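You operate a simulated robot arm through the tools that you are given. There is no shell and no other tool. Be economical: measure what you need, move in short steps, check, and stop when the job is done.

Carry out the task below with a simulated two-armed robot. There is one attempt and no reset: what you move stays moved.

## Task
Load the holder with the green fuse and screw its cap tight.
Fine: steady the holder while you turn the cap, then put it in the yellow tray. Set down upright: fuse holder.

The check looks at the end state, three seconds after you hand in, the way a careful person would. Anything else that was tipped, shoved, dropped, spilled or broken makes it a failure. Lids that push on must go on centred and level and be pressed home; caps that screw on are set level and turned clockwise until they are tight.

## Robot
Two 7-joint arms with two-finger parallel grippers on one trunk, on a base that drives. Base frame: it is fixed to the floor where the robot stands at the start and does not move with it; the origin is under the middle of the robot, x ahead of it, y to its left, z up. Readings come in m, degrees, newtons and seconds.
The left shoulder is at the start at [0.06, 0.143, 0.926], the right one opposite. With the tool pointing down near the work surface each hand reaches from about 0.32 to 0.74 m from the robot's upright axis, wherever it stands, measured 20 degrees to its own side. Places, roughly: neck of the fuse holder [0.6, 0.5, 0.8]; screw cap (5x5x5 cm) [0.5, 0.3, 0.8]; thread of the fuse holder [0.6, 0.5, 0.8]; yellow tray [0.8, 0.3, 0.8]. Payload 1.57 kg a hand.
The TCP of each hand is the grasp point between the finger pads, 0.03 m short of the fingertips. In the tool frame z runs along the fingers and y along their closing line. The gripper opens to 0.11 m. The fingers are 0.024 m wide and 0.012 m thick; the gripper's body (0.048 by 0.112 m) begins 0.078 m behind the TCP.
Orientation is that of the tool frame in the base frame, as [roll, pitch, yaw] about the fixed x, y, z axes, in that order (R = Rz(yaw) Ry(pitch) Rx(roll)). With the fingers straight down and closing along the base's y, the tool's x points along the base's -x, its y along +y and its z along -z.

## Interface
- The arms move only by the tool step_arm. It takes "left_commands", "right_commands" or both (then of equal length, played together; a hand with none holds still); each is a list of rows, each a list of 7 numbers: the shift along the tool's x, y, z in units of 20 mm (1.0 is 20 mm), then the turn, a rotation vector about the tool's x, y, z in units of 4 degrees (1.0 is 4 degrees), then the opening in per cent of the stroke, from 0 (shut) to 100 (fully open). In form: [[tx, ty, tz, rx, ry, rz, claw], ...]. A call has 1 to 20 rows; each row shifts and turns the commanded pose from where the row before left it, along the tool's axes as they then stand. A call with a number of a shift or a turn outside -1 to 1 is refused whole. Each row takes 0.2 s and may step no farther than 0.05 m and 8.6 degrees from the row before; otherwise, or with a gripper value out of range, the whole call is refused. Where a pose cannot be reached the arm comes as near as it can. A force on the tool above 90 N (or 10 N above the force at the start of the call, whichever is more), or a blocked arm, ends the call early, and 0.2 s more pass. Each finger travels about 0.045 m/s and halts on what it meets, pressing with about 28 N; the grip force reading is that of the motor and also rises with nothing between the fingers. The clock runs only during rows and for 0.2 s after the last one: add rows that do not move to give the fingers time. The reply holds the time, the measured pose of the TCP, the force on the tool along the base axes, the opening and the grip force, in the units named above and with some noise, with the torque about the TCP (base axes, N m) and any sound that the robot's microphone picked up.
- Cameras (640 x 400 px; columns grow to the right, rows downward): "scene" is now at [0.0417, 0.0378, 1.542]; the picture's right is [0.46, -0.89, 0.00], its down [-0.63, -0.33, -0.70] and it looks along [0.62, 0.32, -0.71] (base axes); focal length 293 px, centre (320, 200). "left" rides on the left gripper at [0.07, -0.016, -0.141] in its tool frame; the picture's right is [0.23, 0.97, 0.00], its down [-0.86, 0.20, -0.48] and it looks along [-0.47, 0.11, 0.88] (tool axes); focal length 222 px, centre (320, 200). "right" rides on the right gripper at [0.07, 0.016, -0.141] in its tool frame; the picture's right is [-0.23, 0.97, 0.00], its down [-0.86, -0.20, -0.48] and it looks along [-0.47, -0.11, 0.88] (tool axes); focal length 222 px, centre (320, 200). There is no depth. A picture from a camera that has moved, and an enlarged one, comes with that camera's place and axes in the base frame and with its lens.
- capture(camera): a new picture of that camera. It takes no simulated time.
- raise_lower(by): slides the trunk up (or, below 0, down) by that many m; the arms and the scene camera ride with it, the base frame stays. It gives what a move gives, with no picture.
- base_move(legs): drives the robot by 1 to 6 legs, each [ahead, left, turn to the left] in m, m and degrees, along the robot's own axes; the way and the turn of a leg run together, so that a leg with both is an arc; at most 1.5 m and 180 degrees a leg. The arms and the cameras ride along, it lands a little off, and it stops where it bumps. It gives what a move gives.
- turn_head(pan, tilt): turns the head with the scene camera to pan (to the left, within 86 degrees either way) and tilt (down, from -29 to 69), counted from straight ahead of the robot. It gives what a move gives.
- enlarge(camera, box): a new picture of the part [left, top, right, bottom] of that camera's present view, enlarged. It takes no simulated time.
- hand_in(): hands the job in; it is judged then, once.

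Go step by step. Nothing tells you exact positions but the pictures and the camera data: compare them with the known pose of the tool, close in by small moves and look again before you grip or let go. The budget is 120 turns and 100 pictures, counting those below and the enlarged ones. Unless the task says otherwise, let go and move clear before handing in, and close with one line.

The tools are called after "Call:" by a JSON object that holds its "method" and its "body". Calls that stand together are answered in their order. step_arm: Moves the arms, as the interface text tells. Its arguments: {"type":"object","properties":{"left_commands":{"type":"array"},"right_commands":{"type":"array"}},"required":[]} The other tools are called the same way: raise_lower (by) slides the trunk up or down; base_move (legs) drives the base; turn_head (pan, tilt) turns the head that bears the scene camera; capture (camera) takes a picture; enlarge (camera, box) takes an enlarged picture of a part of a camera's view; hand_in () hands the job in.

At the start:

```text
time: 0.0
left_tool_pos: [0.2643, 0.3776, 1.0318]
left_orientation: [-179.9, 0.0, 180.0]
left_contact_force: [-0.2, 0.1, 0.1]
left_torque: [-0.04, 0.03, 0.04]
left_finger_gap: 0.1098
left_grip_force: 0.1
right_tool_pos: [0.3899, 0.0096, 1.0595]
right_orientation: [-179.9, 0.1, -180.0]
right_contact_force: [0.2, 0.1, -1.0]
right_torque: [-0.01, -0.03, 0.01]
right_finger_gap: 0.1098
right_grip_force: 0.1
trunk travel left (down, up): [-0.525, 0.065]
robot x, y, heading: [0.0004, 0.0008, -0.0]
head pan, tilt: [27.3, 45.3]
```

scene: 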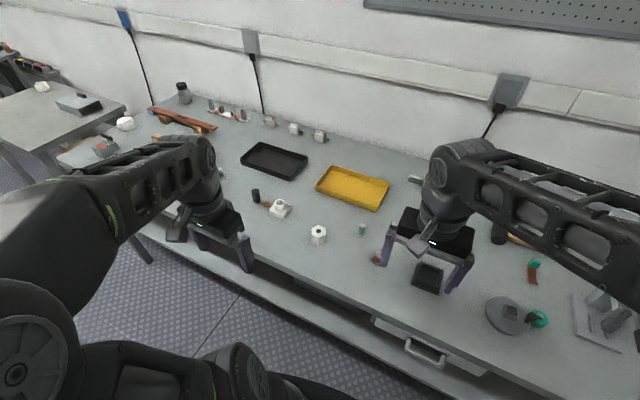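
right: 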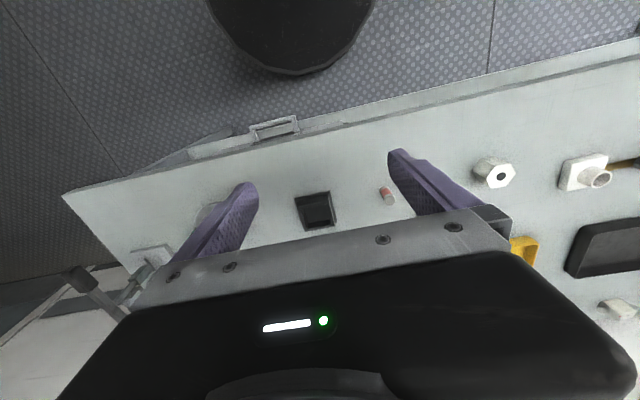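
left: 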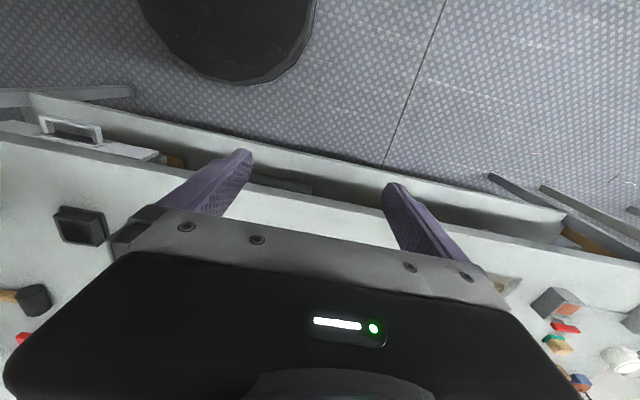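

I see the white holder near pixel (280,208), a white hex cap near (318,234), a greenish cylinder near (362,230) and a red one near (377,258). I'll zoom in on these.

Call:
{"method": "enlarge", "body": {"camera": "scene", "box": [240, 170, 400, 270]}}

Call:
{"method": "enlarge", "body": {"camera": "scene", "box": [400, 180, 640, 330]}}

```text
4.00 times, centred on (320, 220) of scene
camera zoom: at [0.0417, 0.0378, 1.542], right [0.46, -0.89, 0.0], down [-0.63, -0.33, -0.7], along [0.62, 0.32, -0.71], focal length 1172 px, centre (320, 120)
```

zoom: 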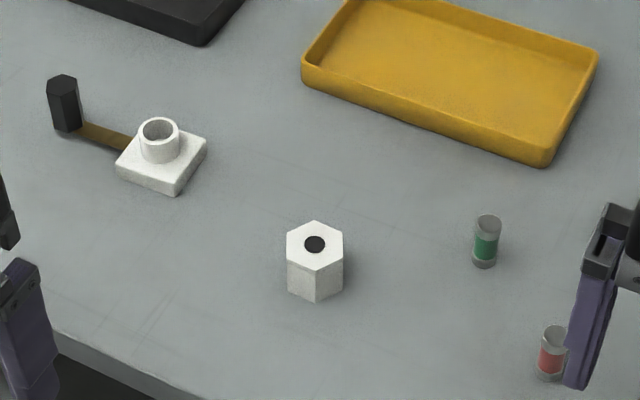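

```text
2.67 times, centred on (520, 255) of scene
camera zoom: at [0.0417, 0.0378, 1.542], right [0.46, -0.89, 0.0], down [-0.63, -0.33, -0.7], along [0.62, 0.32, -0.71], focal length 781 px, centre (-213, 53)
```

zoom: 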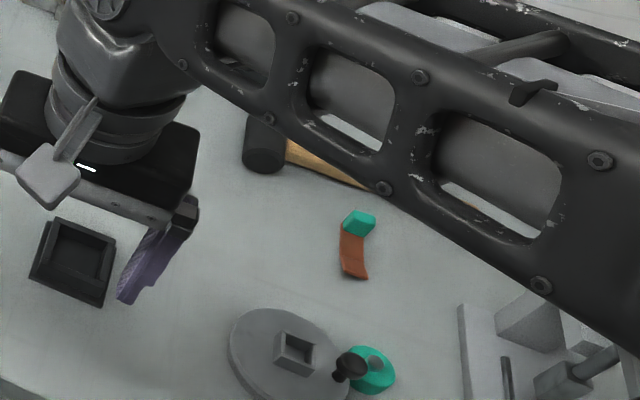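

Estimated positions: holder about (0.585,0.467), cap about (0.53,0.296), green fuse about (0.62,0.19), all upright. Next I'll look closer at the details through the right hand camera.

Call:
{"method": "enlarge", "body": {"camera": "right", "box": [460, 120, 640, 232]}}

Call:
{"method": "step_arm", "body": {"left_commands": [[-1, 0, 0, 0, 0, 0, 100], [-1, 0, 0, 0, 0, 0, 100], [-1, 0, 0, 0, 0, 0, 100], [-1, 0, 0, 0, 0, 0, 100], [-1, 0, 0, 0, 0, 0, 100], [-1, 0.5, 0, 0, 0, 0, 100], [-1, 0.5, 0, 0, 0, 0, 100], [-1, 0.5, 0, 0, 0, 0, 100], [-1, 0.5, 0, 0, 0, 0, 100], [-1, 0.5, 0, 0, 0, 0, 100], [-1, 0.5, 0, 0, 0, 0, 100], [-1, 0, 0, 0, 0, 0, 100], [-1, 0, 0, 0, 0, 0, 100], [-1, 0, 0, 0, 0, 0, 100], [-1, 0, 0, 0, 0, 0, 100]]}}

Call:
{"method": "capture", "body": {"camera": "left"}}

```text
3.56 times, centred on (550, 176) of right
camera zoom: at [0.3203, 0.0268, 1.2006], right [0.23, 0.97, 0.0], down [0.85, -0.2, 0.48], along [0.47, -0.11, -0.88], focal length 790 px, centre (-498, 285)
```

zoom: 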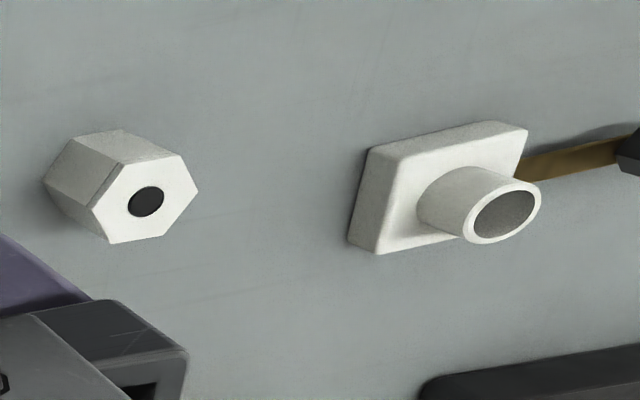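

```text
time: 3.2
left_tool_pos: [0.5665, 0.437, 1.0314]
left_orientation: [179.9, 0.1, -180.0]
left_contact_force: [0.5, -0.6, 0.0]
left_torque: [0.01, 0.01, 0.0]
left_finger_gap: 0.1103
left_grip_force: 0.1
right_tool_pos: [0.3905, 0.0077, 1.0573]
right_orientation: [180.0, -0.1, 180.0]
right_contact_force: [0.4, -0.1, 0.7]
right_torque: [0.01, 0.02, 0.0]
right_finger_gap: 0.1099
right_grip_force: 0.1
trunk travel left (down, up): [-0.525, 0.065]
robot x, y, heading: [0.0048, 0.0005, 0.1]
head pan, tilt: [27.3, 45.3]
```

```text
93 pictures are left
camera left: at [0.4947, 0.4206, 1.1716], right [-0.23, 0.97, 0.0], down [0.86, 0.2, 0.48], along [0.47, 0.11, -0.88], focal length 222 px, centre (320, 200)
```

left: 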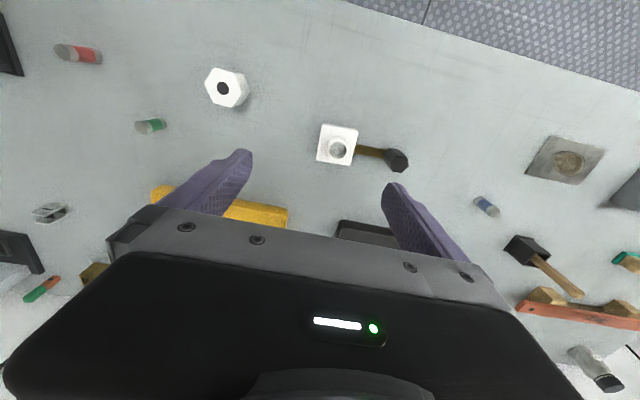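

Call:
{"method": "enlarge", "body": {"camera": "left", "box": [280, 105, 440, 205]}}

Call:
{"method": "enlarge", "body": {"camera": "left", "box": [120, 50, 280, 150]}}

```text
4.00 times, centred on (360, 155) of left
camera zoom: at [0.4947, 0.4206, 1.1716], right [-0.23, 0.97, 0.0], down [0.86, 0.2, 0.48], along [0.47, 0.11, -0.88], focal length 888 px, centre (160, 380)
```

zoom: 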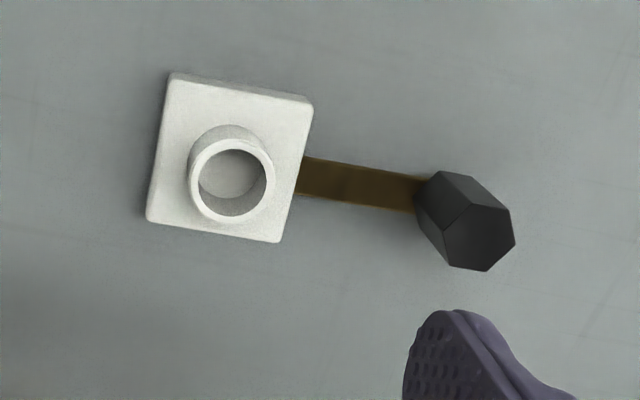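

```text
4.00 times, centred on (200, 100) of left
camera zoom: at [0.4947, 0.4206, 1.1716], right [-0.23, 0.97, 0.0], down [0.86, 0.2, 0.48], along [0.47, 0.11, -0.88], focal length 888 px, centre (800, 600)
```

zoom: 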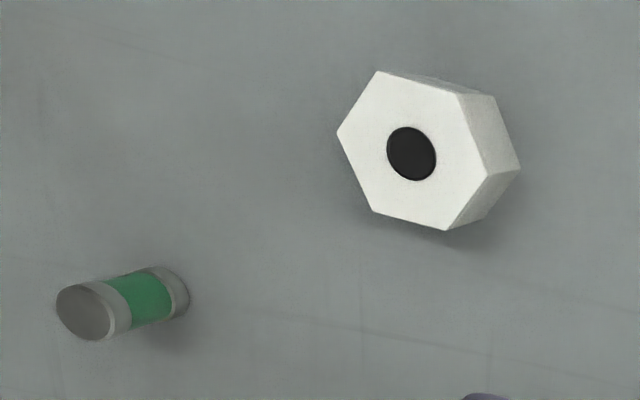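

The holder has a brass strip leading to a dark hex post (a grip) at about (0.58,0.56). Block centre is about (0.581,0.468), roughly 57 mm square. I'll drive left so both arms work in front of me.

Call:
{"method": "base_move", "body": {"legs": [[0, 0.33, 0]]}}

Call:
{"method": "turn_head", "body": {"pan": 0, "tilt": 48}}

Call:
{"method": "capture", "body": {"camera": "scene"}}

```text
time: 5.4
left_tool_pos: [0.5631, 0.7674, 1.0297]
left_orientation: [180.0, 0.0, -179.9]
left_contact_force: [0.5, 0.5, 0.0]
left_torque: [-0.03, -0.01, -0.01]
left_finger_gap: 0.11
left_grip_force: 0.1
right_tool_pos: [0.3896, 0.3378, 1.0586]
right_orientation: [-180.0, 0.1, -180.0]
right_contact_force: [0.5, -0.2, 0.2]
right_torque: [-0.02, -0.04, 0.0]
right_finger_gap: 0.11
right_grip_force: 0.1
trunk travel left (down, up): [-0.525, 0.065]
robot x, y, heading: [-0.0008, 0.3267, -0.0]
head pan, tilt: [27.3, 45.3]
```

```text
time: 6.3
left_tool_pos: [0.5632, 0.7662, 1.0296]
left_orientation: [-179.9, 0.0, -179.9]
left_contact_force: [0.1, -0.2, -0.4]
left_torque: [-0.01, 0.02, -0.04]
left_finger_gap: 0.1101
left_grip_force: 0.1
right_tool_pos: [0.3899, 0.3376, 1.0587]
right_orientation: [-180.0, 0.3, -179.9]
right_contact_force: [-0.3, 0.1, -0.9]
right_torque: [0.01, 0.0, -0.01]
right_finger_gap: 0.11
right_grip_force: 0.0
trunk travel left (down, up): [-0.525, 0.065]
robot x, y, heading: [-0.0027, 0.3252, 0.1]
head pan, tilt: [0.0, 48.0]
```

```text
90 pictures are left
camera scene: at [0.0484, 0.3282, 1.5383], right [0.0, -1.0, 0.0], down [-0.74, 0.0, -0.67], along [0.67, 0.0, -0.74], focal length 293 px, centre (320, 200)
```

scene: 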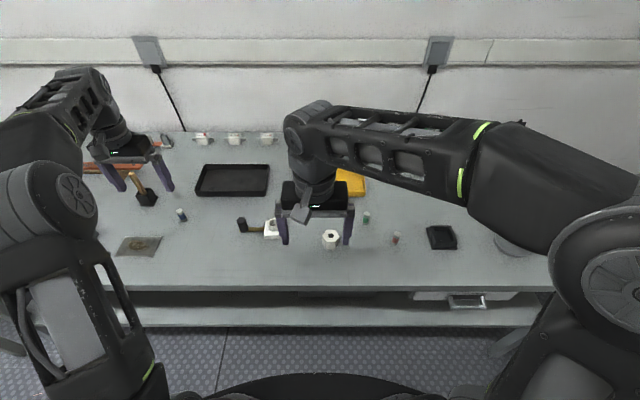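

Next the right hand goes over the green fuse (est. (0.617,0.187)).

Call:
{"method": "step_arm", "body": {"right_commands": [[-0.946, -0.629, 0.454, 0, 0, 0, 100], [-0.946, -0.629, 0.454, 0, 0, 0, 100], [-0.946, -0.629, 0.454, 0, 0, 0, 100], [-0.946, -0.629, 0.454, 0, 0, 0, 100], [-0.946, -0.629, 0.454, 0, 0, 0, 100], [-0.946, -0.629, 0.454, 0, 0, 0, 100], [-0.946, -0.629, 0.454, 0, 0, 0, 100], [-0.946, -0.629, 0.454, 0, 0, 0, 100], [-0.946, -0.629, 0.454, 0, 0, 0, 100], [-0.946, -0.629, 0.454, 0, 0, 0, 90], [-0.946, -0.629, 0.454, 0, 0, 0, 80], [-0.946, -0.629, 0.454, 0, 0, 0, 70]]}}

Call:
{"method": "capture", "body": {"camera": "right"}}

Call:
{"method": "capture", "body": {"camera": "scene"}}

```text
time: 8.9
left_tool_pos: [0.5637, 0.7659, 1.0292]
left_orientation: [-180.0, 0.0, -179.8]
left_contact_force: [-0.5, -0.1, -0.3]
left_torque: [0.02, 0.0, 0.01]
left_finger_gap: 0.11
left_grip_force: 0.0
right_tool_pos: [0.6181, 0.1858, 0.9483]
right_orientation: [179.8, 0.1, -179.9]
right_contact_force: [0.5, 0.0, 0.1]
right_torque: [0.03, 0.03, 0.01]
right_finger_gap: 0.0772
right_grip_force: 0.0
trunk travel left (down, up): [-0.525, 0.065]
robot x, y, heading: [-0.0003, 0.3283, 0.2]
head pan, tilt: [0.0, 48.0]
```

```text
89 pictures are left
camera right: at [0.5487, 0.2035, 1.0914], right [0.23, 0.97, 0.0], down [0.85, -0.2, 0.48], along [0.47, -0.11, -0.88], focal length 222 px, centre (320, 200)
```

right: 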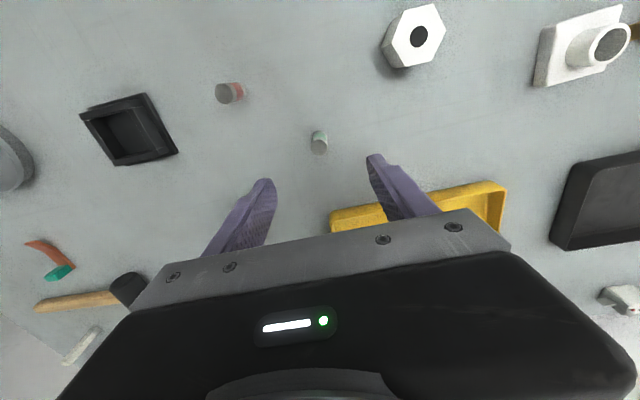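

```text
88 pictures are left
camera scene: at [0.049, 0.3279, 1.5382], right [0.0, -1.0, 0.0], down [-0.74, 0.0, -0.67], along [0.67, 0.0, -0.74], focal length 293 px, centre (320, 200)
```

scene: 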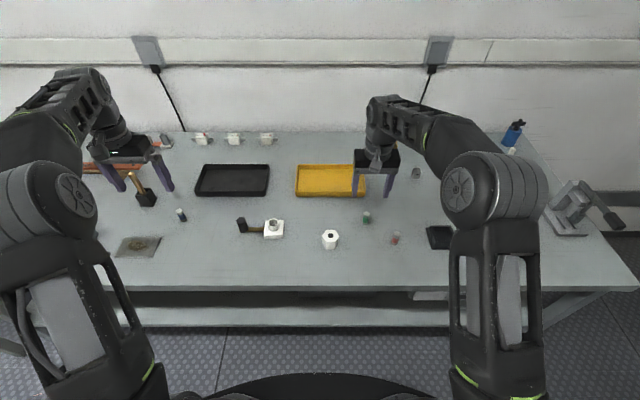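

The fuse checks out at (0.616,0.187), right under the hand. I'll descend and look again before gripping.

Call:
{"method": "step_arm", "body": {"right_commands": [[0.1, 0, 0.8, 0, 0, 0, 60], [0, 0, 0.8, 0, 0, 0, 55], [0, 0, 0.8, 0, 0, 0, 50], [0, 0, 0.8, 0, 0, 0, 45], [0, 0, 0.8, 0, 0, 0, 45], [0, 0, 0.8, 0, 0, 0, 45]]}}

Call:
{"method": "enlarge", "body": {"camera": "right", "box": [220, 100, 420, 225]}}

Call:
{"method": "enlarge", "body": {"camera": "scene", "box": [310, 160, 438, 240]}}

```text
time: 10.3
left_tool_pos: [0.5638, 0.7665, 1.0302]
left_orientation: [-180.0, 0.0, -180.0]
left_contact_force: [0.2, 0.2, 0.1]
left_torque: [0.0, -0.02, -0.02]
left_finger_gap: 0.1101
left_grip_force: 0.0
right_tool_pos: [0.6153, 0.1855, 0.8543]
right_orientation: [180.0, 0.0, -179.8]
right_contact_force: [-0.2, 0.0, -0.1]
right_torque: [0.02, 0.01, 0.02]
right_finger_gap: 0.0494
right_grip_force: 0.0
trunk travel left (down, up): [-0.525, 0.065]
robot x, y, heading: [-0.0013, 0.3271, 0.0]
head pan, tilt: [0.0, 48.0]
```

```text
3.20 times, centred on (320, 162) of right
camera zoom: at [0.5458, 0.2033, 0.9951], right [0.23, 0.97, 0.0], down [0.85, -0.2, 0.48], along [0.47, -0.11, -0.88], focal length 711 px, centre (320, 320)
```

zoom: 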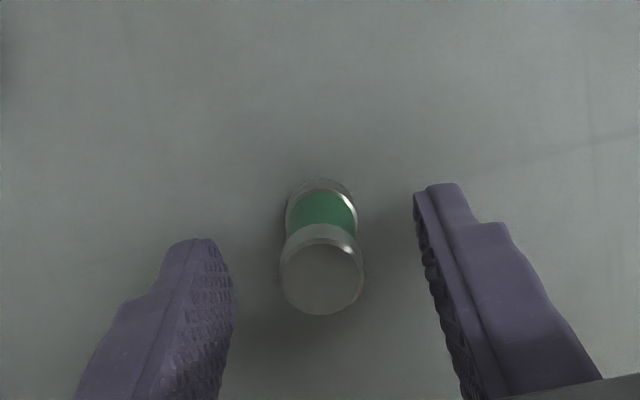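

```text
5.00 times, centred on (374, 200) of scene
camera zoom: at [0.0486, 0.3281, 1.5383], right [0.0, -1.0, 0.0], down [-0.74, 0.0, -0.67], along [0.67, 0.0, -0.74], focal length 1465 px, centre (50, 200)
```

zoom: 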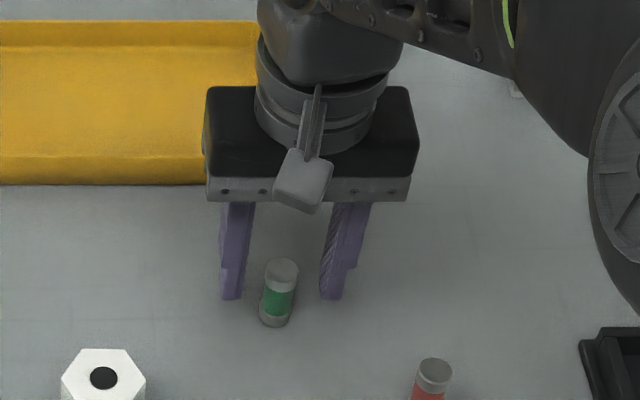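

Aligned within 2 mm. I'll nudge, then close on the fuse.

Call:
{"method": "step_arm", "body": {"right_commands": [[0, 0.09, 0.1, 0, 0, 0, 40], [0, 0, 0, 0, 0, 0, 25], [0, 0, 0, 0, 0, 0, 18], [0, 0, 0, 0, 0, 0, 10], [0, 0, 0, 0, 0, 0, 10], [0, 0, 0, 0, 0, 0, 10], [0, 0, 0, 0, 0, 0, 10]]}}

Call:
{"method": "enlarge", "body": {"camera": "right", "box": [220, 100, 420, 225]}}

```text
time: 11.9
left_tool_pos: [0.5624, 0.7666, 1.03]
left_orientation: [180.0, 0.1, -179.8]
left_contact_force: [-0.1, 0.0, 0.0]
left_torque: [0.0, 0.01, 0.02]
left_finger_gap: 0.1098
left_grip_force: 0.0
right_tool_pos: [0.6145, 0.1873, 0.8506]
right_orientation: [-179.9, 0.1, 180.0]
right_contact_force: [0.3, -0.5, 0.4]
right_torque: [-0.05, -0.03, 0.0]
right_finger_gap: 0.0182
right_grip_force: 28.5
trunk travel left (down, up): [-0.525, 0.065]
robot x, y, heading: [-0.0041, 0.3288, 0.1]
head pan, tilt: [0.0, 48.0]
```

```text
3.20 times, centred on (320, 162) of right
camera zoom: at [0.5453, 0.2052, 0.9937], right [0.23, 0.97, 0.0], down [0.85, -0.2, 0.48], along [0.47, -0.11, -0.88], focal length 711 px, centre (320, 320)
```

zoom: 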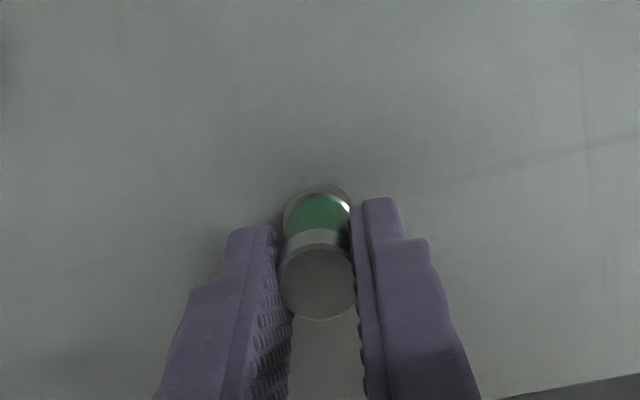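

Fuse gripped (18 mm). Lift and carry it over the holder neck.

Call:
{"method": "step_arm", "body": {"right_commands": [[0, 0, -1, 0, 0, 0, 10], [0, 0, -1, 0, 0, 0, 10], [0, 0, -1, 0, 0, 0, 10], [0, 0, -1, 0, 0, 0, 10], [0, 0, -1, 0, 0, 0, 10], [0.125, 1, 0, 0, 0, 0, 10], [0.125, 1, 0, 0, 0, 0, 10], [0.125, 1, 0, 0, 0, 0, 10], [0.125, 1, 0, 0, 0, 0, 10], [0.125, 1, 0, 0, 0, 0, 10], [0.125, 1, 0, 0, 0, 0, 10], [0.125, 1, 0, 0, 0, 0, 10], [0.125, 1, 0, 0, 0, 0, 10], [0.125, 1, 0, 0, 0, 0, 10], [0.125, 1, 0, 0, 0, 0, 10], [0.125, 1, 0, 0, 0, 0, 10], [0.125, 1, 0, 0, 0, 0, 10], [0.125, 1, 0, 0, 0, 0, 10], [0.125, 1, 0, 0, 0, 0, 10]]}}

Call:
{"method": "enlarge", "body": {"camera": "right", "box": [220, 80, 420, 205]}}

Call:
{"method": "enlarge", "body": {"camera": "scene", "box": [220, 160, 348, 240]}}

```text
time: 15.9
left_tool_pos: [0.5648, 0.7664, 1.0313]
left_orientation: [-180.0, 0.0, -179.9]
left_contact_force: [-0.6, 0.1, 0.0]
left_torque: [0.03, 0.01, -0.02]
left_finger_gap: 0.11
left_grip_force: 0.0
right_tool_pos: [0.5815, 0.4584, 0.951]
right_orientation: [-180.0, 0.1, -179.9]
right_contact_force: [0.7, 0.7, 0.2]
right_torque: [-0.01, -0.01, 0.04]
right_finger_gap: 0.0179
right_grip_force: 28.3
right hand out of reach, approached as far as the arm can: row 19
trunk travel left (down, up): [-0.525, 0.065]
robot x, y, heading: [-0.0026, 0.3269, 0.3]
head pan, tilt: [0.0, 48.0]
```

```text
3.20 times, centred on (320, 142) of right
camera zoom: at [0.5114, 0.4754, 1.093], right [0.23, 0.97, 0.0], down [0.85, -0.2, 0.48], along [0.47, -0.11, -0.88], focal length 711 px, centre (320, 384)
```

zoom: 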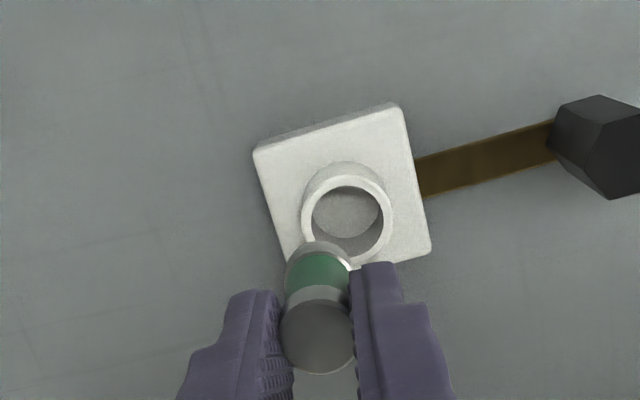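

```text
5.00 times, centred on (284, 200) of scene
camera zoom: at [0.0484, 0.3277, 1.5383], right [0.0, -1.0, 0.0], down [-0.74, 0.0, -0.67], along [0.67, 0.0, -0.74], focal length 1465 px, centre (500, 200)
```

zoom: 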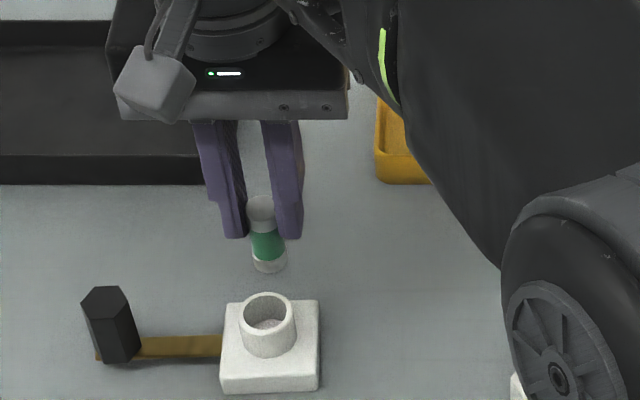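

The right hand is at its reach limit, so I'll drive 0.12 m further left, then bring the fuse back over the neck (est. (0.582,0.468), rim z≈0.85).

Call:
{"method": "base_move", "body": {"legs": [[0, 0.13, 0]]}}

```text
time: 17.2
left_tool_pos: [0.5653, 0.8976, 1.0297]
left_orientation: [-180.0, 0.0, -179.9]
left_contact_force: [-0.2, -0.3, -0.7]
left_torque: [-0.03, -0.01, 0.01]
left_finger_gap: 0.1099
left_grip_force: 0.0
right_tool_pos: [0.5798, 0.5903, 0.9507]
right_orientation: [-179.9, 0.1, -179.9]
right_contact_force: [-0.1, 1.1, -1.1]
right_torque: [-0.03, -0.01, 0.02]
right_finger_gap: 0.0183
right_grip_force: 28.3
trunk travel left (down, up): [-0.525, 0.065]
robot x, y, heading: [0.0015, 0.4577, 0.2]
head pan, tilt: [0.0, 48.0]
```

Call:
{"method": "step_arm", "body": {"right_commands": [[0, -0.87, 0, 0, 0, 0, 10], [0, -0.87, 0, 0, 0, 0, 10], [0, -0.87, 0, 0, 0, 0, 10], [0, -0.87, 0, 0, 0, 0, 10], [0, -0.87, 0, 0, 0, 0, 10], [0, -0.87, 0, 0, 0, 0, 10], [0, -0.87, 0, 0, 0, 0, 10], [0, 0, 0.65, 0, 0, 0, 10], [0, 0, 0.65, 0, 0, 0, 10]]}}

Call:
{"method": "enlarge", "body": {"camera": "right", "box": [220, 80, 420, 205]}}

Call:
{"method": "enlarge", "body": {"camera": "scene", "box": [260, 160, 388, 240]}}

```text
time: 19.2
left_tool_pos: [0.5636, 0.8974, 1.0303]
left_orientation: [-179.9, 0.0, -179.9]
left_contact_force: [0.3, 0.4, -0.3]
left_torque: [0.01, 0.0, -0.03]
left_finger_gap: 0.1101
left_grip_force: 0.1
right_tool_pos: [0.5811, 0.4671, 0.9249]
right_orientation: [179.9, 0.1, -180.0]
right_contact_force: [-0.7, 0.2, -0.1]
right_torque: [-0.04, 0.02, -0.03]
right_finger_gap: 0.0181
right_grip_force: 28.1
trunk travel left (down, up): [-0.525, 0.065]
robot x, y, heading: [0.0022, 0.4547, -0.1]
head pan, tilt: [0.0, 48.0]
```

```text
3.20 times, centred on (320, 142) of right
camera zoom: at [0.5116, 0.4841, 1.0668], right [0.23, 0.97, 0.0], down [0.85, -0.2, 0.48], along [0.47, -0.11, -0.88], focal length 711 px, centre (320, 384)
```

zoom: 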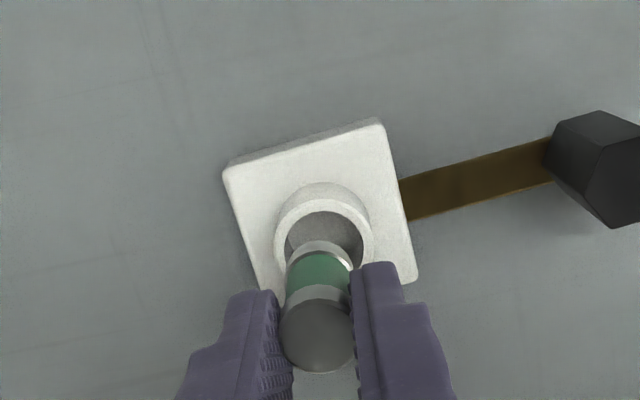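

```text
5.00 times, centred on (324, 200) of scene
camera zoom: at [0.0483, 0.4584, 1.5383], right [0.0, -1.0, 0.0], down [-0.74, 0.0, -0.67], along [0.67, 0.0, -0.74], focal length 1465 px, centre (300, 200)
```

zoom: 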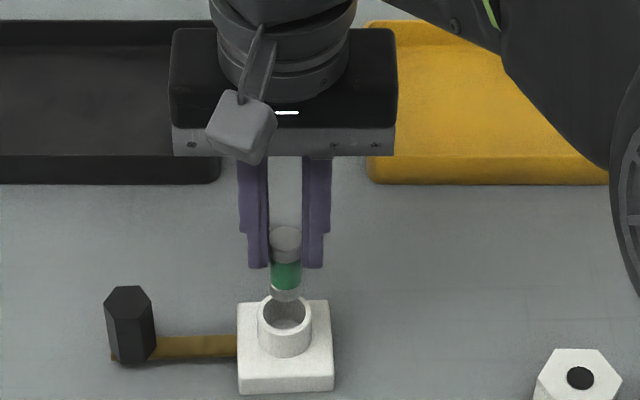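

Call:
{"method": "step_arm", "body": {"right_commands": [[0, 0.06, 0.5, 0, 0, 0, 10], [0, 0, 0.5, 0, 0, 0, 10], [0, 0, 0.2, 0, 0, 0, 10]]}}

Call:
{"method": "enlarge", "body": {"camera": "right", "box": [260, 110, 380, 185]}}

Call:
{"method": "enlarge", "body": {"camera": "scene", "box": [284, 185, 348, 225]}}

```text
time: 20.0
left_tool_pos: [0.563, 0.8969, 1.0301]
left_orientation: [-179.9, 0.0, -179.9]
left_contact_force: [0.7, 0.5, -0.3]
left_torque: [-0.03, -0.01, 0.01]
left_finger_gap: 0.1099
left_grip_force: 0.0
right_tool_pos: [0.5816, 0.469, 0.9005]
right_orientation: [-180.0, 0.2, -179.9]
right_contact_force: [0.8, 0.1, -0.1]
right_torque: [0.02, 0.05, -0.01]
right_finger_gap: 0.0183
right_grip_force: 28.5
trunk travel left (down, up): [-0.525, 0.065]
robot x, y, heading: [0.0023, 0.4559, 0.1]
head pan, tilt: [0.0, 48.0]
```

```text
5.33 times, centred on (320, 148) of right
camera zoom: at [0.5113, 0.4856, 1.0425], right [0.22, 0.97, 0.0], down [0.85, -0.2, 0.48], along [0.47, -0.11, -0.88], focal length 1185 px, centre (320, 480)
```

zoom: 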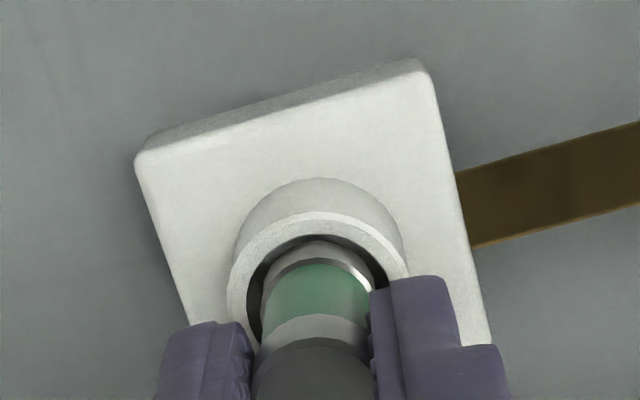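

```text
10.00 times, centred on (316, 205) of scene
camera zoom: at [0.0483, 0.4584, 1.5383], right [0.0, -1.0, 0.0], down [-0.74, 0.0, -0.67], along [0.67, 0.0, -0.74], focal length 2929 px, centre (360, 150)
```

zoom: 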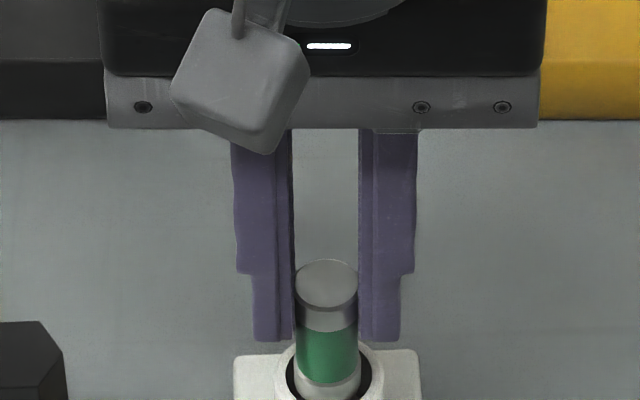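

Fuse is centred in the bore. Lowering further, then releasing.

Call:
{"method": "step_arm", "body": {"right_commands": [[0, 0, 0.3, 0, 0, 0, 10], [0, 0, 0.3, 0, 0, 0, 10], [0, 0, 0.2, 0, 0, 0, 10]]}}

Call:
{"method": "enlarge", "body": {"camera": "scene", "box": [284, 185, 348, 225]}}

```text
time: 20.8
left_tool_pos: [0.5634, 0.8968, 1.032]
left_orientation: [180.0, 0.0, -179.9]
left_contact_force: [-0.5, -0.1, -0.7]
left_torque: [0.01, -0.01, -0.01]
left_finger_gap: 0.1099
left_grip_force: 0.0
right_tool_pos: [0.5812, 0.4672, 0.8841]
right_orientation: [180.0, 0.2, -180.0]
right_contact_force: [-0.4, 0.9, -0.5]
right_torque: [0.01, 0.01, 0.01]
right_finger_gap: 0.0183
right_grip_force: 28.2
trunk travel left (down, up): [-0.525, 0.065]
robot x, y, heading: [-0.0025, 0.4574, 0.0]
head pan, tilt: [0.0, 48.0]
```

```text
10.00 times, centred on (316, 205) of scene
camera zoom: at [0.0483, 0.4584, 1.5382], right [0.0, -1.0, 0.0], down [-0.74, 0.0, -0.67], along [0.67, 0.0, -0.74], focal length 2929 px, centre (360, 150)
```

zoom: 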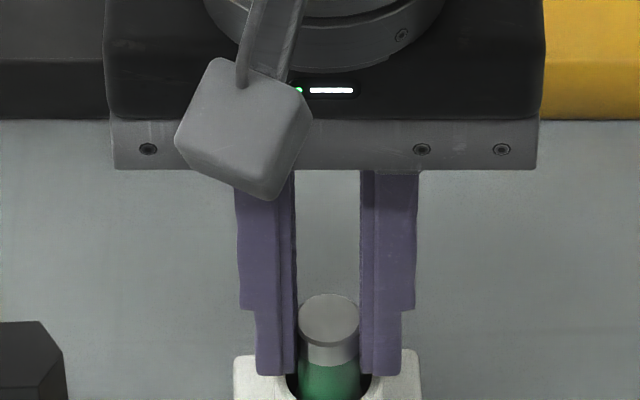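

Call:
{"method": "step_arm", "body": {"right_commands": [[0, 0, 0.15, 0, 0, 0, 10], [0, 0, 0, 0, 0, 0, 20], [0, 0, 0, 0, 0, 0, 35], [0, 0, 0, 0, 0, 0, 45], [0, 0, -0.5, 0, 0, 0, 45], [0, 0, -1, 0, 0, 0, 50], [0, 0, -1, 0, 0, 0, 60], [0, 0, -1, 0, 0, 0, 60], [0, 0, -1, 0, 0, 0, 60], [0, 0, -1, 0, 0, 0, 60]]}}

Call:
{"method": "enlarge", "body": {"camera": "scene", "box": [260, 180, 388, 260]}}

Call:
{"method": "enlarge", "body": {"camera": "right", "box": [220, 80, 420, 205]}}

```text
time: 23.0
left_tool_pos: [0.5631, 0.8966, 1.0302]
left_orientation: [-179.9, 0.0, -179.9]
left_contact_force: [-1.1, -0.1, -0.6]
left_torque: [-0.01, -0.02, -0.02]
left_finger_gap: 0.1099
left_grip_force: 0.1
right_tool_pos: [0.582, 0.4675, 0.9924]
right_orientation: [179.8, 0.1, -179.9]
right_contact_force: [-0.4, -0.4, 0.1]
right_torque: [-0.01, 0.01, 0.03]
right_finger_gap: 0.0658
right_grip_force: 0.0
trunk travel left (down, up): [-0.525, 0.065]
robot x, y, heading: [0.0004, 0.4572, 0.1]
head pan, tilt: [0.0, 48.0]
```

```text
5.00 times, centred on (324, 220) of scene
camera zoom: at [0.048, 0.4584, 1.5382], right [0.0, -1.0, 0.0], down [-0.74, 0.0, -0.67], along [0.67, 0.0, -0.74], focal length 1465 px, centre (300, 100)
```

zoom: 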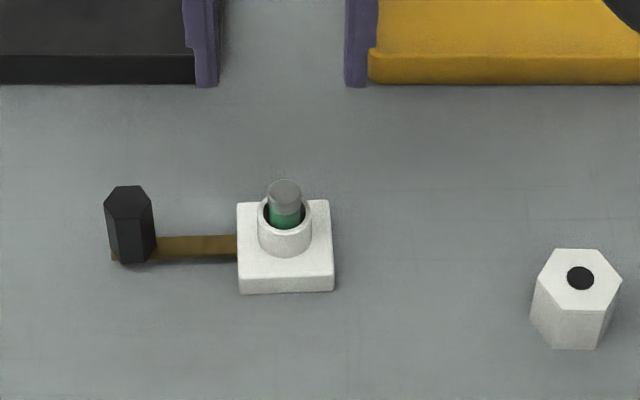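

```text
3.20 times, centred on (320, 142) of right
camera zoom: at [0.511, 0.4856, 1.1344], right [0.22, 0.97, 0.0], down [0.85, -0.2, 0.48], along [0.47, -0.11, -0.88], focal length 711 px, centre (320, 384)
```

zoom: 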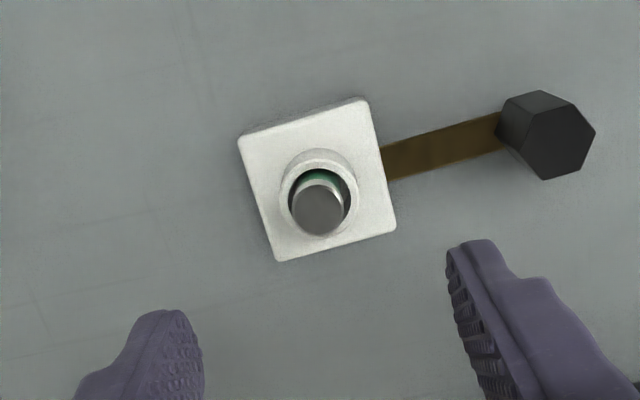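

The fuse sits in the bore. Now the left hand turns 90° to grip the hex post across its x-facing flats, while the right hand goes over the cap (est. (0.531,0.299)).

Call:
{"method": "step_arm", "body": {"left_commands": [[0, 0, 0, 0, 0, 1, 100], [0, 0, 0, 0, 0, 1, 100], [0, 0, 0, 0, 0, 1, 100], [0, 0, 0, 0, 0, 1, 100], [0, 0, 0, 0, 0, 1, 100], [0, 0, 0, 0, 0, 1, 100], [0, 0, 0, 0, 0, 1, 100], [0, 0, 0, 0, 0, 1, 100], [0, 0, 0, 0, 0, 1, 100], [0, 0, 0, 0, 0, 1, 100], [0, 0, 0, 0, 0, 1, 100], [0, 0, 0, 0, 0, 1, 100], [0, 0, 0, 0, 0, 1, 100], [0, 0, 0, 0, 0, 1, 100], [0, 0, 0, 0, 0, 1, 100], [0, 0, 0, 0, 0, 1, 100], [0, 0, 0, 0, 0, 1, 100], [0, 0, 0, 0, 0, 1, 100], [0, 0, 0, 0, 0, 1, 90], [0, 0, 0, 0, 0, 1, 80]], "right_commands": [[0.2575, -0.8425, 0.15, 0, 0, 0, 70], [0.2575, -0.8425, 0.15, 0, 0, 0, 70], [0.2575, -0.8425, 0.15, 0, 0, 0, 70], [0.2575, -0.8425, 0.15, 0, 0, 0, 70], [0.2575, -0.8425, 0.15, 0, 0, 0, 70], [0.2575, -0.8425, 0.15, 0, 0, 0, 70], [0.2575, -0.8425, 0.15, 0, 0, 0, 70], [0.2575, -0.8425, 0.15, 0, 0, 0, 70], [0.2575, -0.8425, 0.15, 0, 0, 0, 80], [0.2575, -0.8425, 0.15, 0, 0, 0, 80], [0, 0, 0, 0, 0, -1, 80], [0, 0, 0, 0, 0, -1, 80], [0, 0, 0, 0, 0, -1, 80], [0, 0, 0, 0, 0, -1, 80], [0, 0, 0, 0, 0, -1, 80], [0, 0, 0, 0, 0, -1, 80], [0, 0, 0, 0, 0, -1, 80], [0, 0, 0, 0, 0, -0.5, 80], [0, 0, 0, 0, 0, 0, 80], [0, 0, 0, 0, 0, 0, 80]]}}

Call:
{"method": "capture", "body": {"camera": "right"}}

Call:
{"method": "capture", "body": {"camera": "scene"}}

```text
time: 27.2
left_tool_pos: [0.5632, 0.8964, 1.0303]
left_orientation: [179.9, -0.1, 100.0]
left_contact_force: [-0.5, 0.6, 0.5]
left_torque: [-0.05, 0.01, -0.02]
left_finger_gap: 0.0881
left_grip_force: 0.1
right_tool_pos: [0.5302, 0.2978, 0.9612]
right_orientation: [-180.0, 0.1, -149.9]
right_contact_force: [-0.3, 0.4, -0.4]
right_torque: [0.01, 0.02, -0.01]
right_finger_gap: 0.0879
right_grip_force: 0.1
trunk travel left (down, up): [-0.525, 0.065]
robot x, y, heading: [-0.0022, 0.4589, -0.1]
head pan, tilt: [0.0, 48.0]
```

```text
75 pictures are left
camera right: at [0.4612, 0.2791, 1.1034], right [-0.29, 0.96, 0.0], down [0.84, 0.26, 0.48], along [0.46, 0.14, -0.88], focal length 222 px, centre (320, 200)
```

right: 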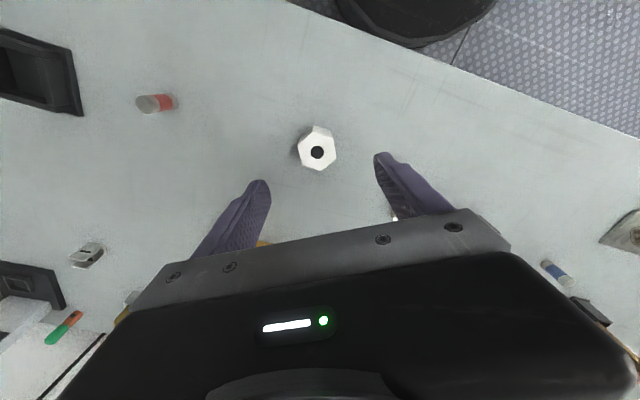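

```text
74 pictures are left
camera scene: at [0.0482, 0.4584, 1.5382], right [0.0, -1.0, 0.0], down [-0.74, 0.0, -0.67], along [0.67, 0.0, -0.74], focal length 293 px, centre (320, 200)
```

scene: 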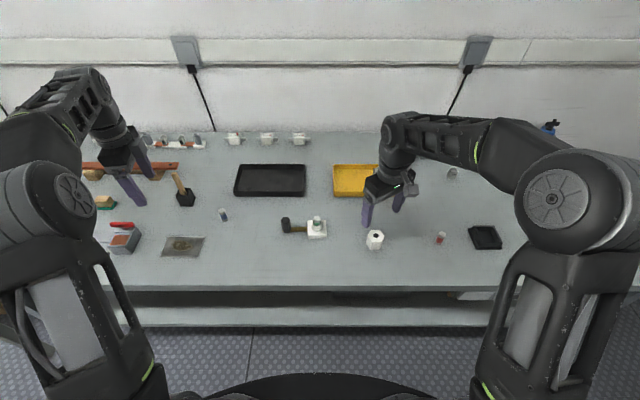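

Call:
{"method": "step_arm", "body": {"left_commands": [[0, 0, 0, 0, 0, 1, 70], [0, 0, 0, 0, 0, 1, 70], [0, 0, 0, 0, 0, 0.5, 70], [0, 0, 0, 0, -1, 0, 70], [0, 0, 0, 0, -1, 0, 70], [0, 0, 0, 0, -1, 0, 70], [0, 0, 0, 0, -1, 0, 70], [0, 0, 0, 0, -1, 0, 70], [0, 0, 0, 0, -1, 0, 70], [0, 0, 0, 0, -1, 0, 70], [0, 0, 0, 0, -1, 0, 70], [0, 0, 0, 0, -1, 0, 70], [0, 0, 0, 0, -1, 0, 70], [0, 0, 0, 0, 0, 0, 70]], "right_commands": [[0, 0, 0, 0, 0, -1, 80], [0, 0, 0, 0, 0, -1, 80], [0, 0, 0, 0, 0, -1, 80], [0, 0, 0, 0, 0, -1, 80], [0, 0, 0, 0, 0, -1, 80], [0, 0, 0, 0, 0, -1, 80], [0, 0, 0, 0, 0, -1, 80], [0, 0, 0, 0, 0, -1, 80], [0, 0, 0, 0, 0, -1, 80], [0, 0, 0, 0, 0, -1, 80], [0, 0, 0, 0, 0, -1, 80], [0, 0, 0, 0, 0, -1, 80], [0, 0, 0, 0, 0, -1, 80], [0, 0, 0, 0, 0, -1, 80]]}}

Call:
{"method": "enlarge", "body": {"camera": "right", "box": [220, 80, 420, 205]}}

Call:
{"method": "capture", "body": {"camera": "scene"}}

```text
time: 30.2
left_tool_pos: [0.5646, 0.8962, 1.0299]
left_orientation: [-179.9, 0.1, 90.1]
left_contact_force: [-0.6, -1.0, -0.5]
left_torque: [-0.03, 0.01, -0.01]
left_finger_gap: 0.0768
left_grip_force: 0.1
left hand out of reach, approached as far as the arm can: row 4, 5, 6, 7, 8, 9, 10, 11, 12, 13
right_tool_pos: [0.5295, 0.2991, 0.9608]
right_orientation: [-180.0, 0.0, -93.8]
right_contact_force: [0.2, 0.2, -0.1]
right_torque: [0.0, 0.02, -0.04]
right_finger_gap: 0.0881
right_grip_force: 0.1
trunk travel left (down, up): [-0.525, 0.065]
robot x, y, heading: [0.0015, 0.4561, -0.1]
head pan, tilt: [0.0, 48.0]
```

```text
3.20 times, centred on (320, 142) of right
camera zoom: at [0.5085, 0.2315, 1.1036], right [-0.96, 0.29, 0.0], down [0.26, 0.84, 0.48], along [0.14, 0.46, -0.88], focal length 711 px, centre (320, 384)
```

zoom: 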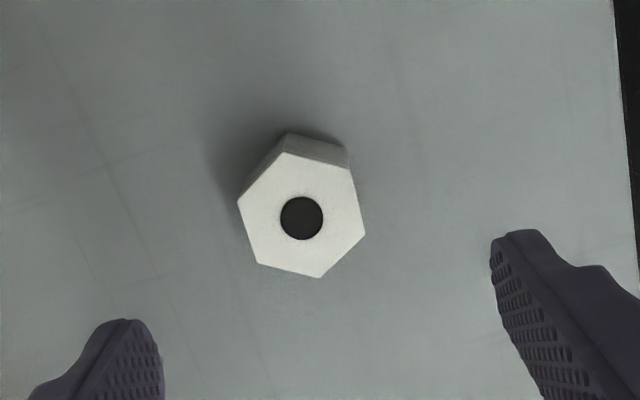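

```text
72 pictures are left
camera scene: at [0.0482, 0.4584, 1.5382], right [0.0, -1.0, 0.0], down [-0.74, 0.0, -0.67], along [0.67, 0.0, -0.74], focal length 293 px, centre (320, 200)
```

scene: 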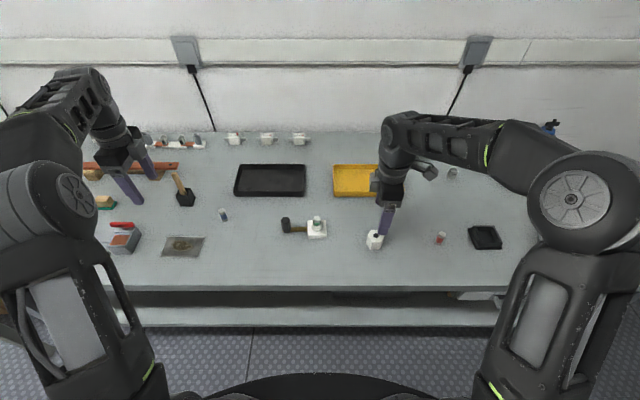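

Right hand's ready over the cap (est. (0.533,0.298)); finish the 4° and descend halfway. The left could not tilt that far out, so it moves in first.

Call:
{"method": "step_arm", "body": {"left_commands": [[-1, 0, 0, 0, 0, 0, 70], [-1, 0, 0, 0, 0, 0, 70], [-1, 0, 0, 0, 0, 0, 70], [-1, 0, 0, 0, 0, 0, 70], [-1, 0, 0, 0, 0, 0, 70], [-1, 0, 0, 0, 0, 0, 70]], "right_commands": [[0, -0.17, 0, 0, 0, -0.95, 80], [0, 0, 0.8, 0, 0, 0, 80], [0, 0, 0.8, 0, 0, 0, 80], [0, 0, 0.8, 0, 0, 0, 80], [0, 0, 0.8, 0, 0, 0, 75], [0, 0, 0.8, 0, 0, 0, 75]]}}

Call:
{"method": "enlarge", "body": {"camera": "right", "box": [180, 80, 460, 255]}}

Call:
{"method": "enlarge", "body": {"camera": "scene", "box": [330, 190, 426, 250]}}

```text
time: 31.6
left_tool_pos: [0.5635, 0.7769, 1.0302]
left_orientation: [179.9, 0.0, 90.2]
left_contact_force: [-0.8, -1.1, 0.7]
left_torque: [-0.02, 0.03, -0.03]
left_finger_gap: 0.077
left_grip_force: 0.1
right_tool_pos: [0.5339, 0.2991, 0.8817]
right_orientation: [-179.9, 0.1, -90.1]
right_contact_force: [0.8, -0.6, -0.1]
right_torque: [0.03, -0.01, -0.01]
right_finger_gap: 0.0827
right_grip_force: 0.1
trunk travel left (down, up): [-0.525, 0.065]
robot x, y, heading: [-0.0004, 0.4597, 0.1]
head pan, tilt: [0.0, 48.0]
```

```text
2.29 times, centred on (320, 168) of right
camera zoom: at [0.517, 0.2299, 1.0233], right [-0.97, 0.23, 0.0], down [0.2, 0.85, 0.48], along [0.11, 0.47, -0.88], focal length 508 px, centre (320, 274)
```

zoom: 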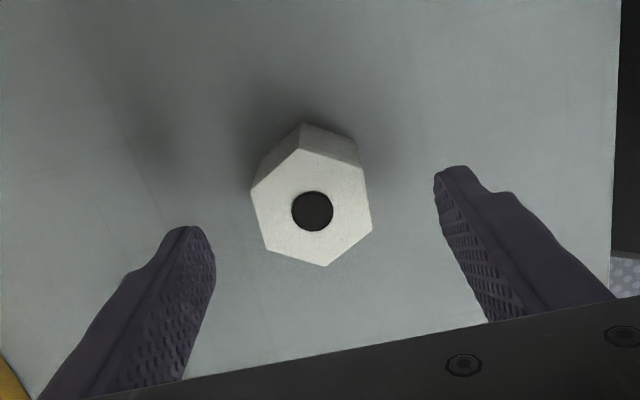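

```text
6.67 times, centred on (378, 220) of scene
camera zoom: at [0.0484, 0.458, 1.5383], right [0.0, -1.0, 0.0], down [-0.74, 0.0, -0.67], along [0.67, 0.0, -0.74], focal length 1953 px, centre (-67, 67)
```

zoom: 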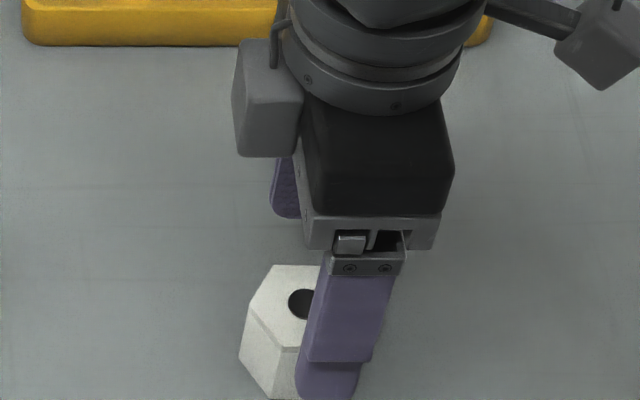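

Call:
{"method": "step_arm", "body": {"left_commands": [[-1, 0, 0, 0, 0, 0, 70], [-1, 0, 0, 0, 0, 0, 70], [-0.5, 0, 0, 0, 0, 0, 70], [0, 0, 0, 0, -1, 0, 70], [0, 0, 0, 0, -1, 0, 70], [0, 0, 0, 0, -1, 0, 70], [0, 0, 0, 0, -1, 0, 70], [0, 0, 0, 0, -1, 0, 70], [0, 0, 0, 0, -1, 0, 70], [0, 0, 0, 0, -1, 0, 70], [0, 0, 0, 0, -1, 0, 70], [0, 0, 0, 0, -1, 0, 70], [0, 0, 0, 0, -1, 0, 70]], "right_commands": [[0.075, -0.08, 0, 0, 0, 0, 75], [0, 0, 0.5, 0, 0, 0, 75], [0, 0, 0.5, 0, 0, 0, 75], [0, 0, 0.45, 0, 0, 0, 75], [0, 0, 0, 0, 0, 0, 60], [0, 0, 0, 0, 0, 0, 52], [0, 0, 0, 0, 0, 0, 46], [0, 0, 0, 0, 0, 0, 40], [0, 0, 0, 0, 0, 0, 36], [0, 0, 0, 0, 0, 0, 32], [0, 0, 0, 0, 0, 0, 28], [0, 0, 0, 0, 0, 0, 28], [0, 0, 0, 0, 0, 0, 28]]}}

Call:
{"method": "enlarge", "body": {"camera": "right", "box": [180, 80, 460, 255]}}

Call:
{"method": "capture", "body": {"camera": "scene"}}

```text
time: 34.4
left_tool_pos: [0.5629, 0.7265, 1.0302]
left_orientation: [179.8, 31.9, 90.2]
left_contact_force: [0.2, -0.1, -0.6]
left_torque: [0.04, 0.02, 0.01]
left_finger_gap: 0.0771
left_grip_force: 0.0
left hand out of reach, approached as far as the arm can: row 12, 13
right_tool_pos: [0.5341, 0.2975, 0.8524]
right_orientation: [-179.9, -0.1, -90.0]
right_contact_force: [0.5, 0.3, 0.2]
right_torque: [-0.01, 0.0, 0.02]
right_finger_gap: 0.0424
right_grip_force: 28.2
trunk travel left (down, up): [-0.525, 0.065]
robot x, y, heading: [0.0008, 0.4576, 0.2]
head pan, tilt: [0.0, 48.0]
```

```text
2.29 times, centred on (320, 168) of right
camera zoom: at [0.5184, 0.2291, 0.9946], right [-0.97, 0.23, 0.0], down [0.2, 0.85, 0.48], along [0.11, 0.47, -0.88], focal length 508 px, centre (320, 274)
```

zoom: 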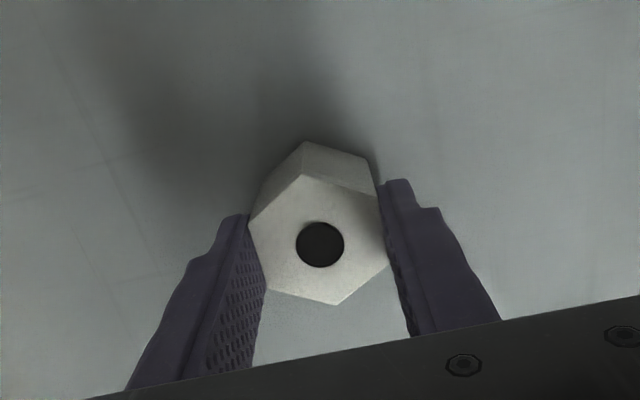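

```text
68 pictures are left
camera scene: at [0.0482, 0.4586, 1.5382], right [0.0, -1.0, 0.0], down [-0.74, 0.0, -0.67], along [0.67, 0.0, -0.74], focal length 293 px, centre (320, 200)
```

scene: 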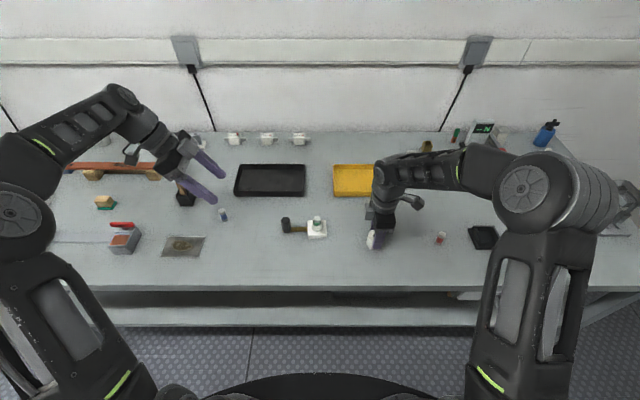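

Cap gripped on flats (42 mm). I lift it while the left hand goes to a pre-grasp beside the post, tilted 32°.

Call:
{"method": "step_arm", "body": {"left_commands": [[-0.228, 0.1, 0.93, 0, 0, 0, 70], [-0.228, 0.1, 0.93, 0, 0, 0, 70], [-0.228, 0.1, 0.93, 0, 0, 0, 70], [-0.228, 0.1, 0.93, 0, 0, 0, 70], [-0.228, 0.1, 0.93, 0, 0, 0, 70], [-0.228, 0.1, 0.93, 0, 0, 0, 70], [-0.228, 0.1, 0.93, 0, 0, 0, 70], [-0.228, 0.1, 0.93, 0, 0, 0, 70], [-0.228, 0.1, 0.93, 0, 0, 0, 70]], "right_commands": [[0, 0, -0.5, 0, 0, 0, 28], [0, 0, -1, 0, 0, 0, 28], [0, 0, -1, 0, 0, 0, 28], [0, 0, -1, 0, 0, 0, 28], [0, 0, -1, 0, 0, 0, 28], [0, 0, -0.5, 0, 0, 0, 28], [0, 0, 0, 0, 0, 0, 28], [0, 0, 0, 0, 0, 0, 28], [0, 0, 0, 0, 0, 0, 28]]}}

Call:
{"method": "capture", "body": {"camera": "left"}}

Call:
{"method": "enlarge", "body": {"camera": "scene", "box": [240, 150, 432, 270]}}

```text
time: 36.4
left_tool_pos: [0.5833, 0.603, 0.9093]
left_orientation: [179.9, 31.9, 90.1]
left_contact_force: [0.1, -0.1, 0.2]
left_torque: [0.0, -0.01, 0.0]
left_finger_gap: 0.0771
left_grip_force: 0.1
right_tool_pos: [0.5361, 0.2973, 0.9517]
right_orientation: [-180.0, 0.1, -90.1]
right_contact_force: [0.2, 1.0, -0.8]
right_torque: [-0.02, -0.06, 0.01]
right_finger_gap: 0.0419
right_grip_force: 27.5
trunk travel left (down, up): [-0.525, 0.065]
robot x, y, heading: [-0.0027, 0.4589, 0.2]
head pan, tilt: [0.0, 48.0]
```

```text
67 pictures are left
camera left: at [0.5644, 0.7375, 0.9925], right [0.97, 0.2, -0.12], down [0.2, -0.47, 0.86], along [0.11, -0.86, -0.5], focal length 222 px, centre (320, 200)
```

left: 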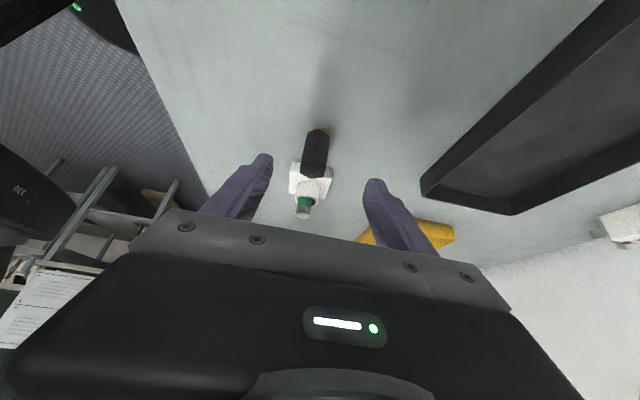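

```text
3.33 times, centred on (336, 210) of scene
camera zoom: at [0.0485, 0.4582, 1.5382], right [0.0, -1.0, 0.0], down [-0.74, 0.0, -0.67], along [0.67, 0.0, -0.74], focal length 976 px, centre (267, 167)
```

zoom: 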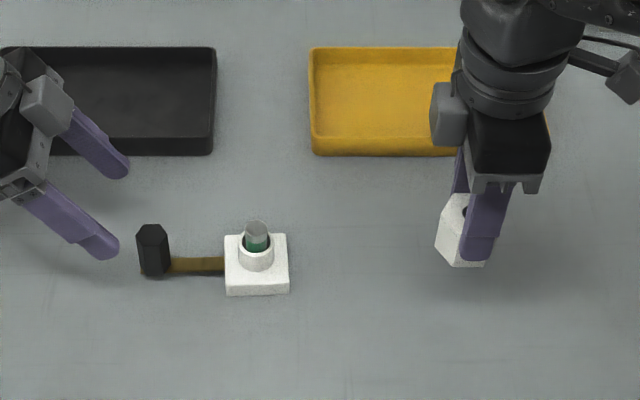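

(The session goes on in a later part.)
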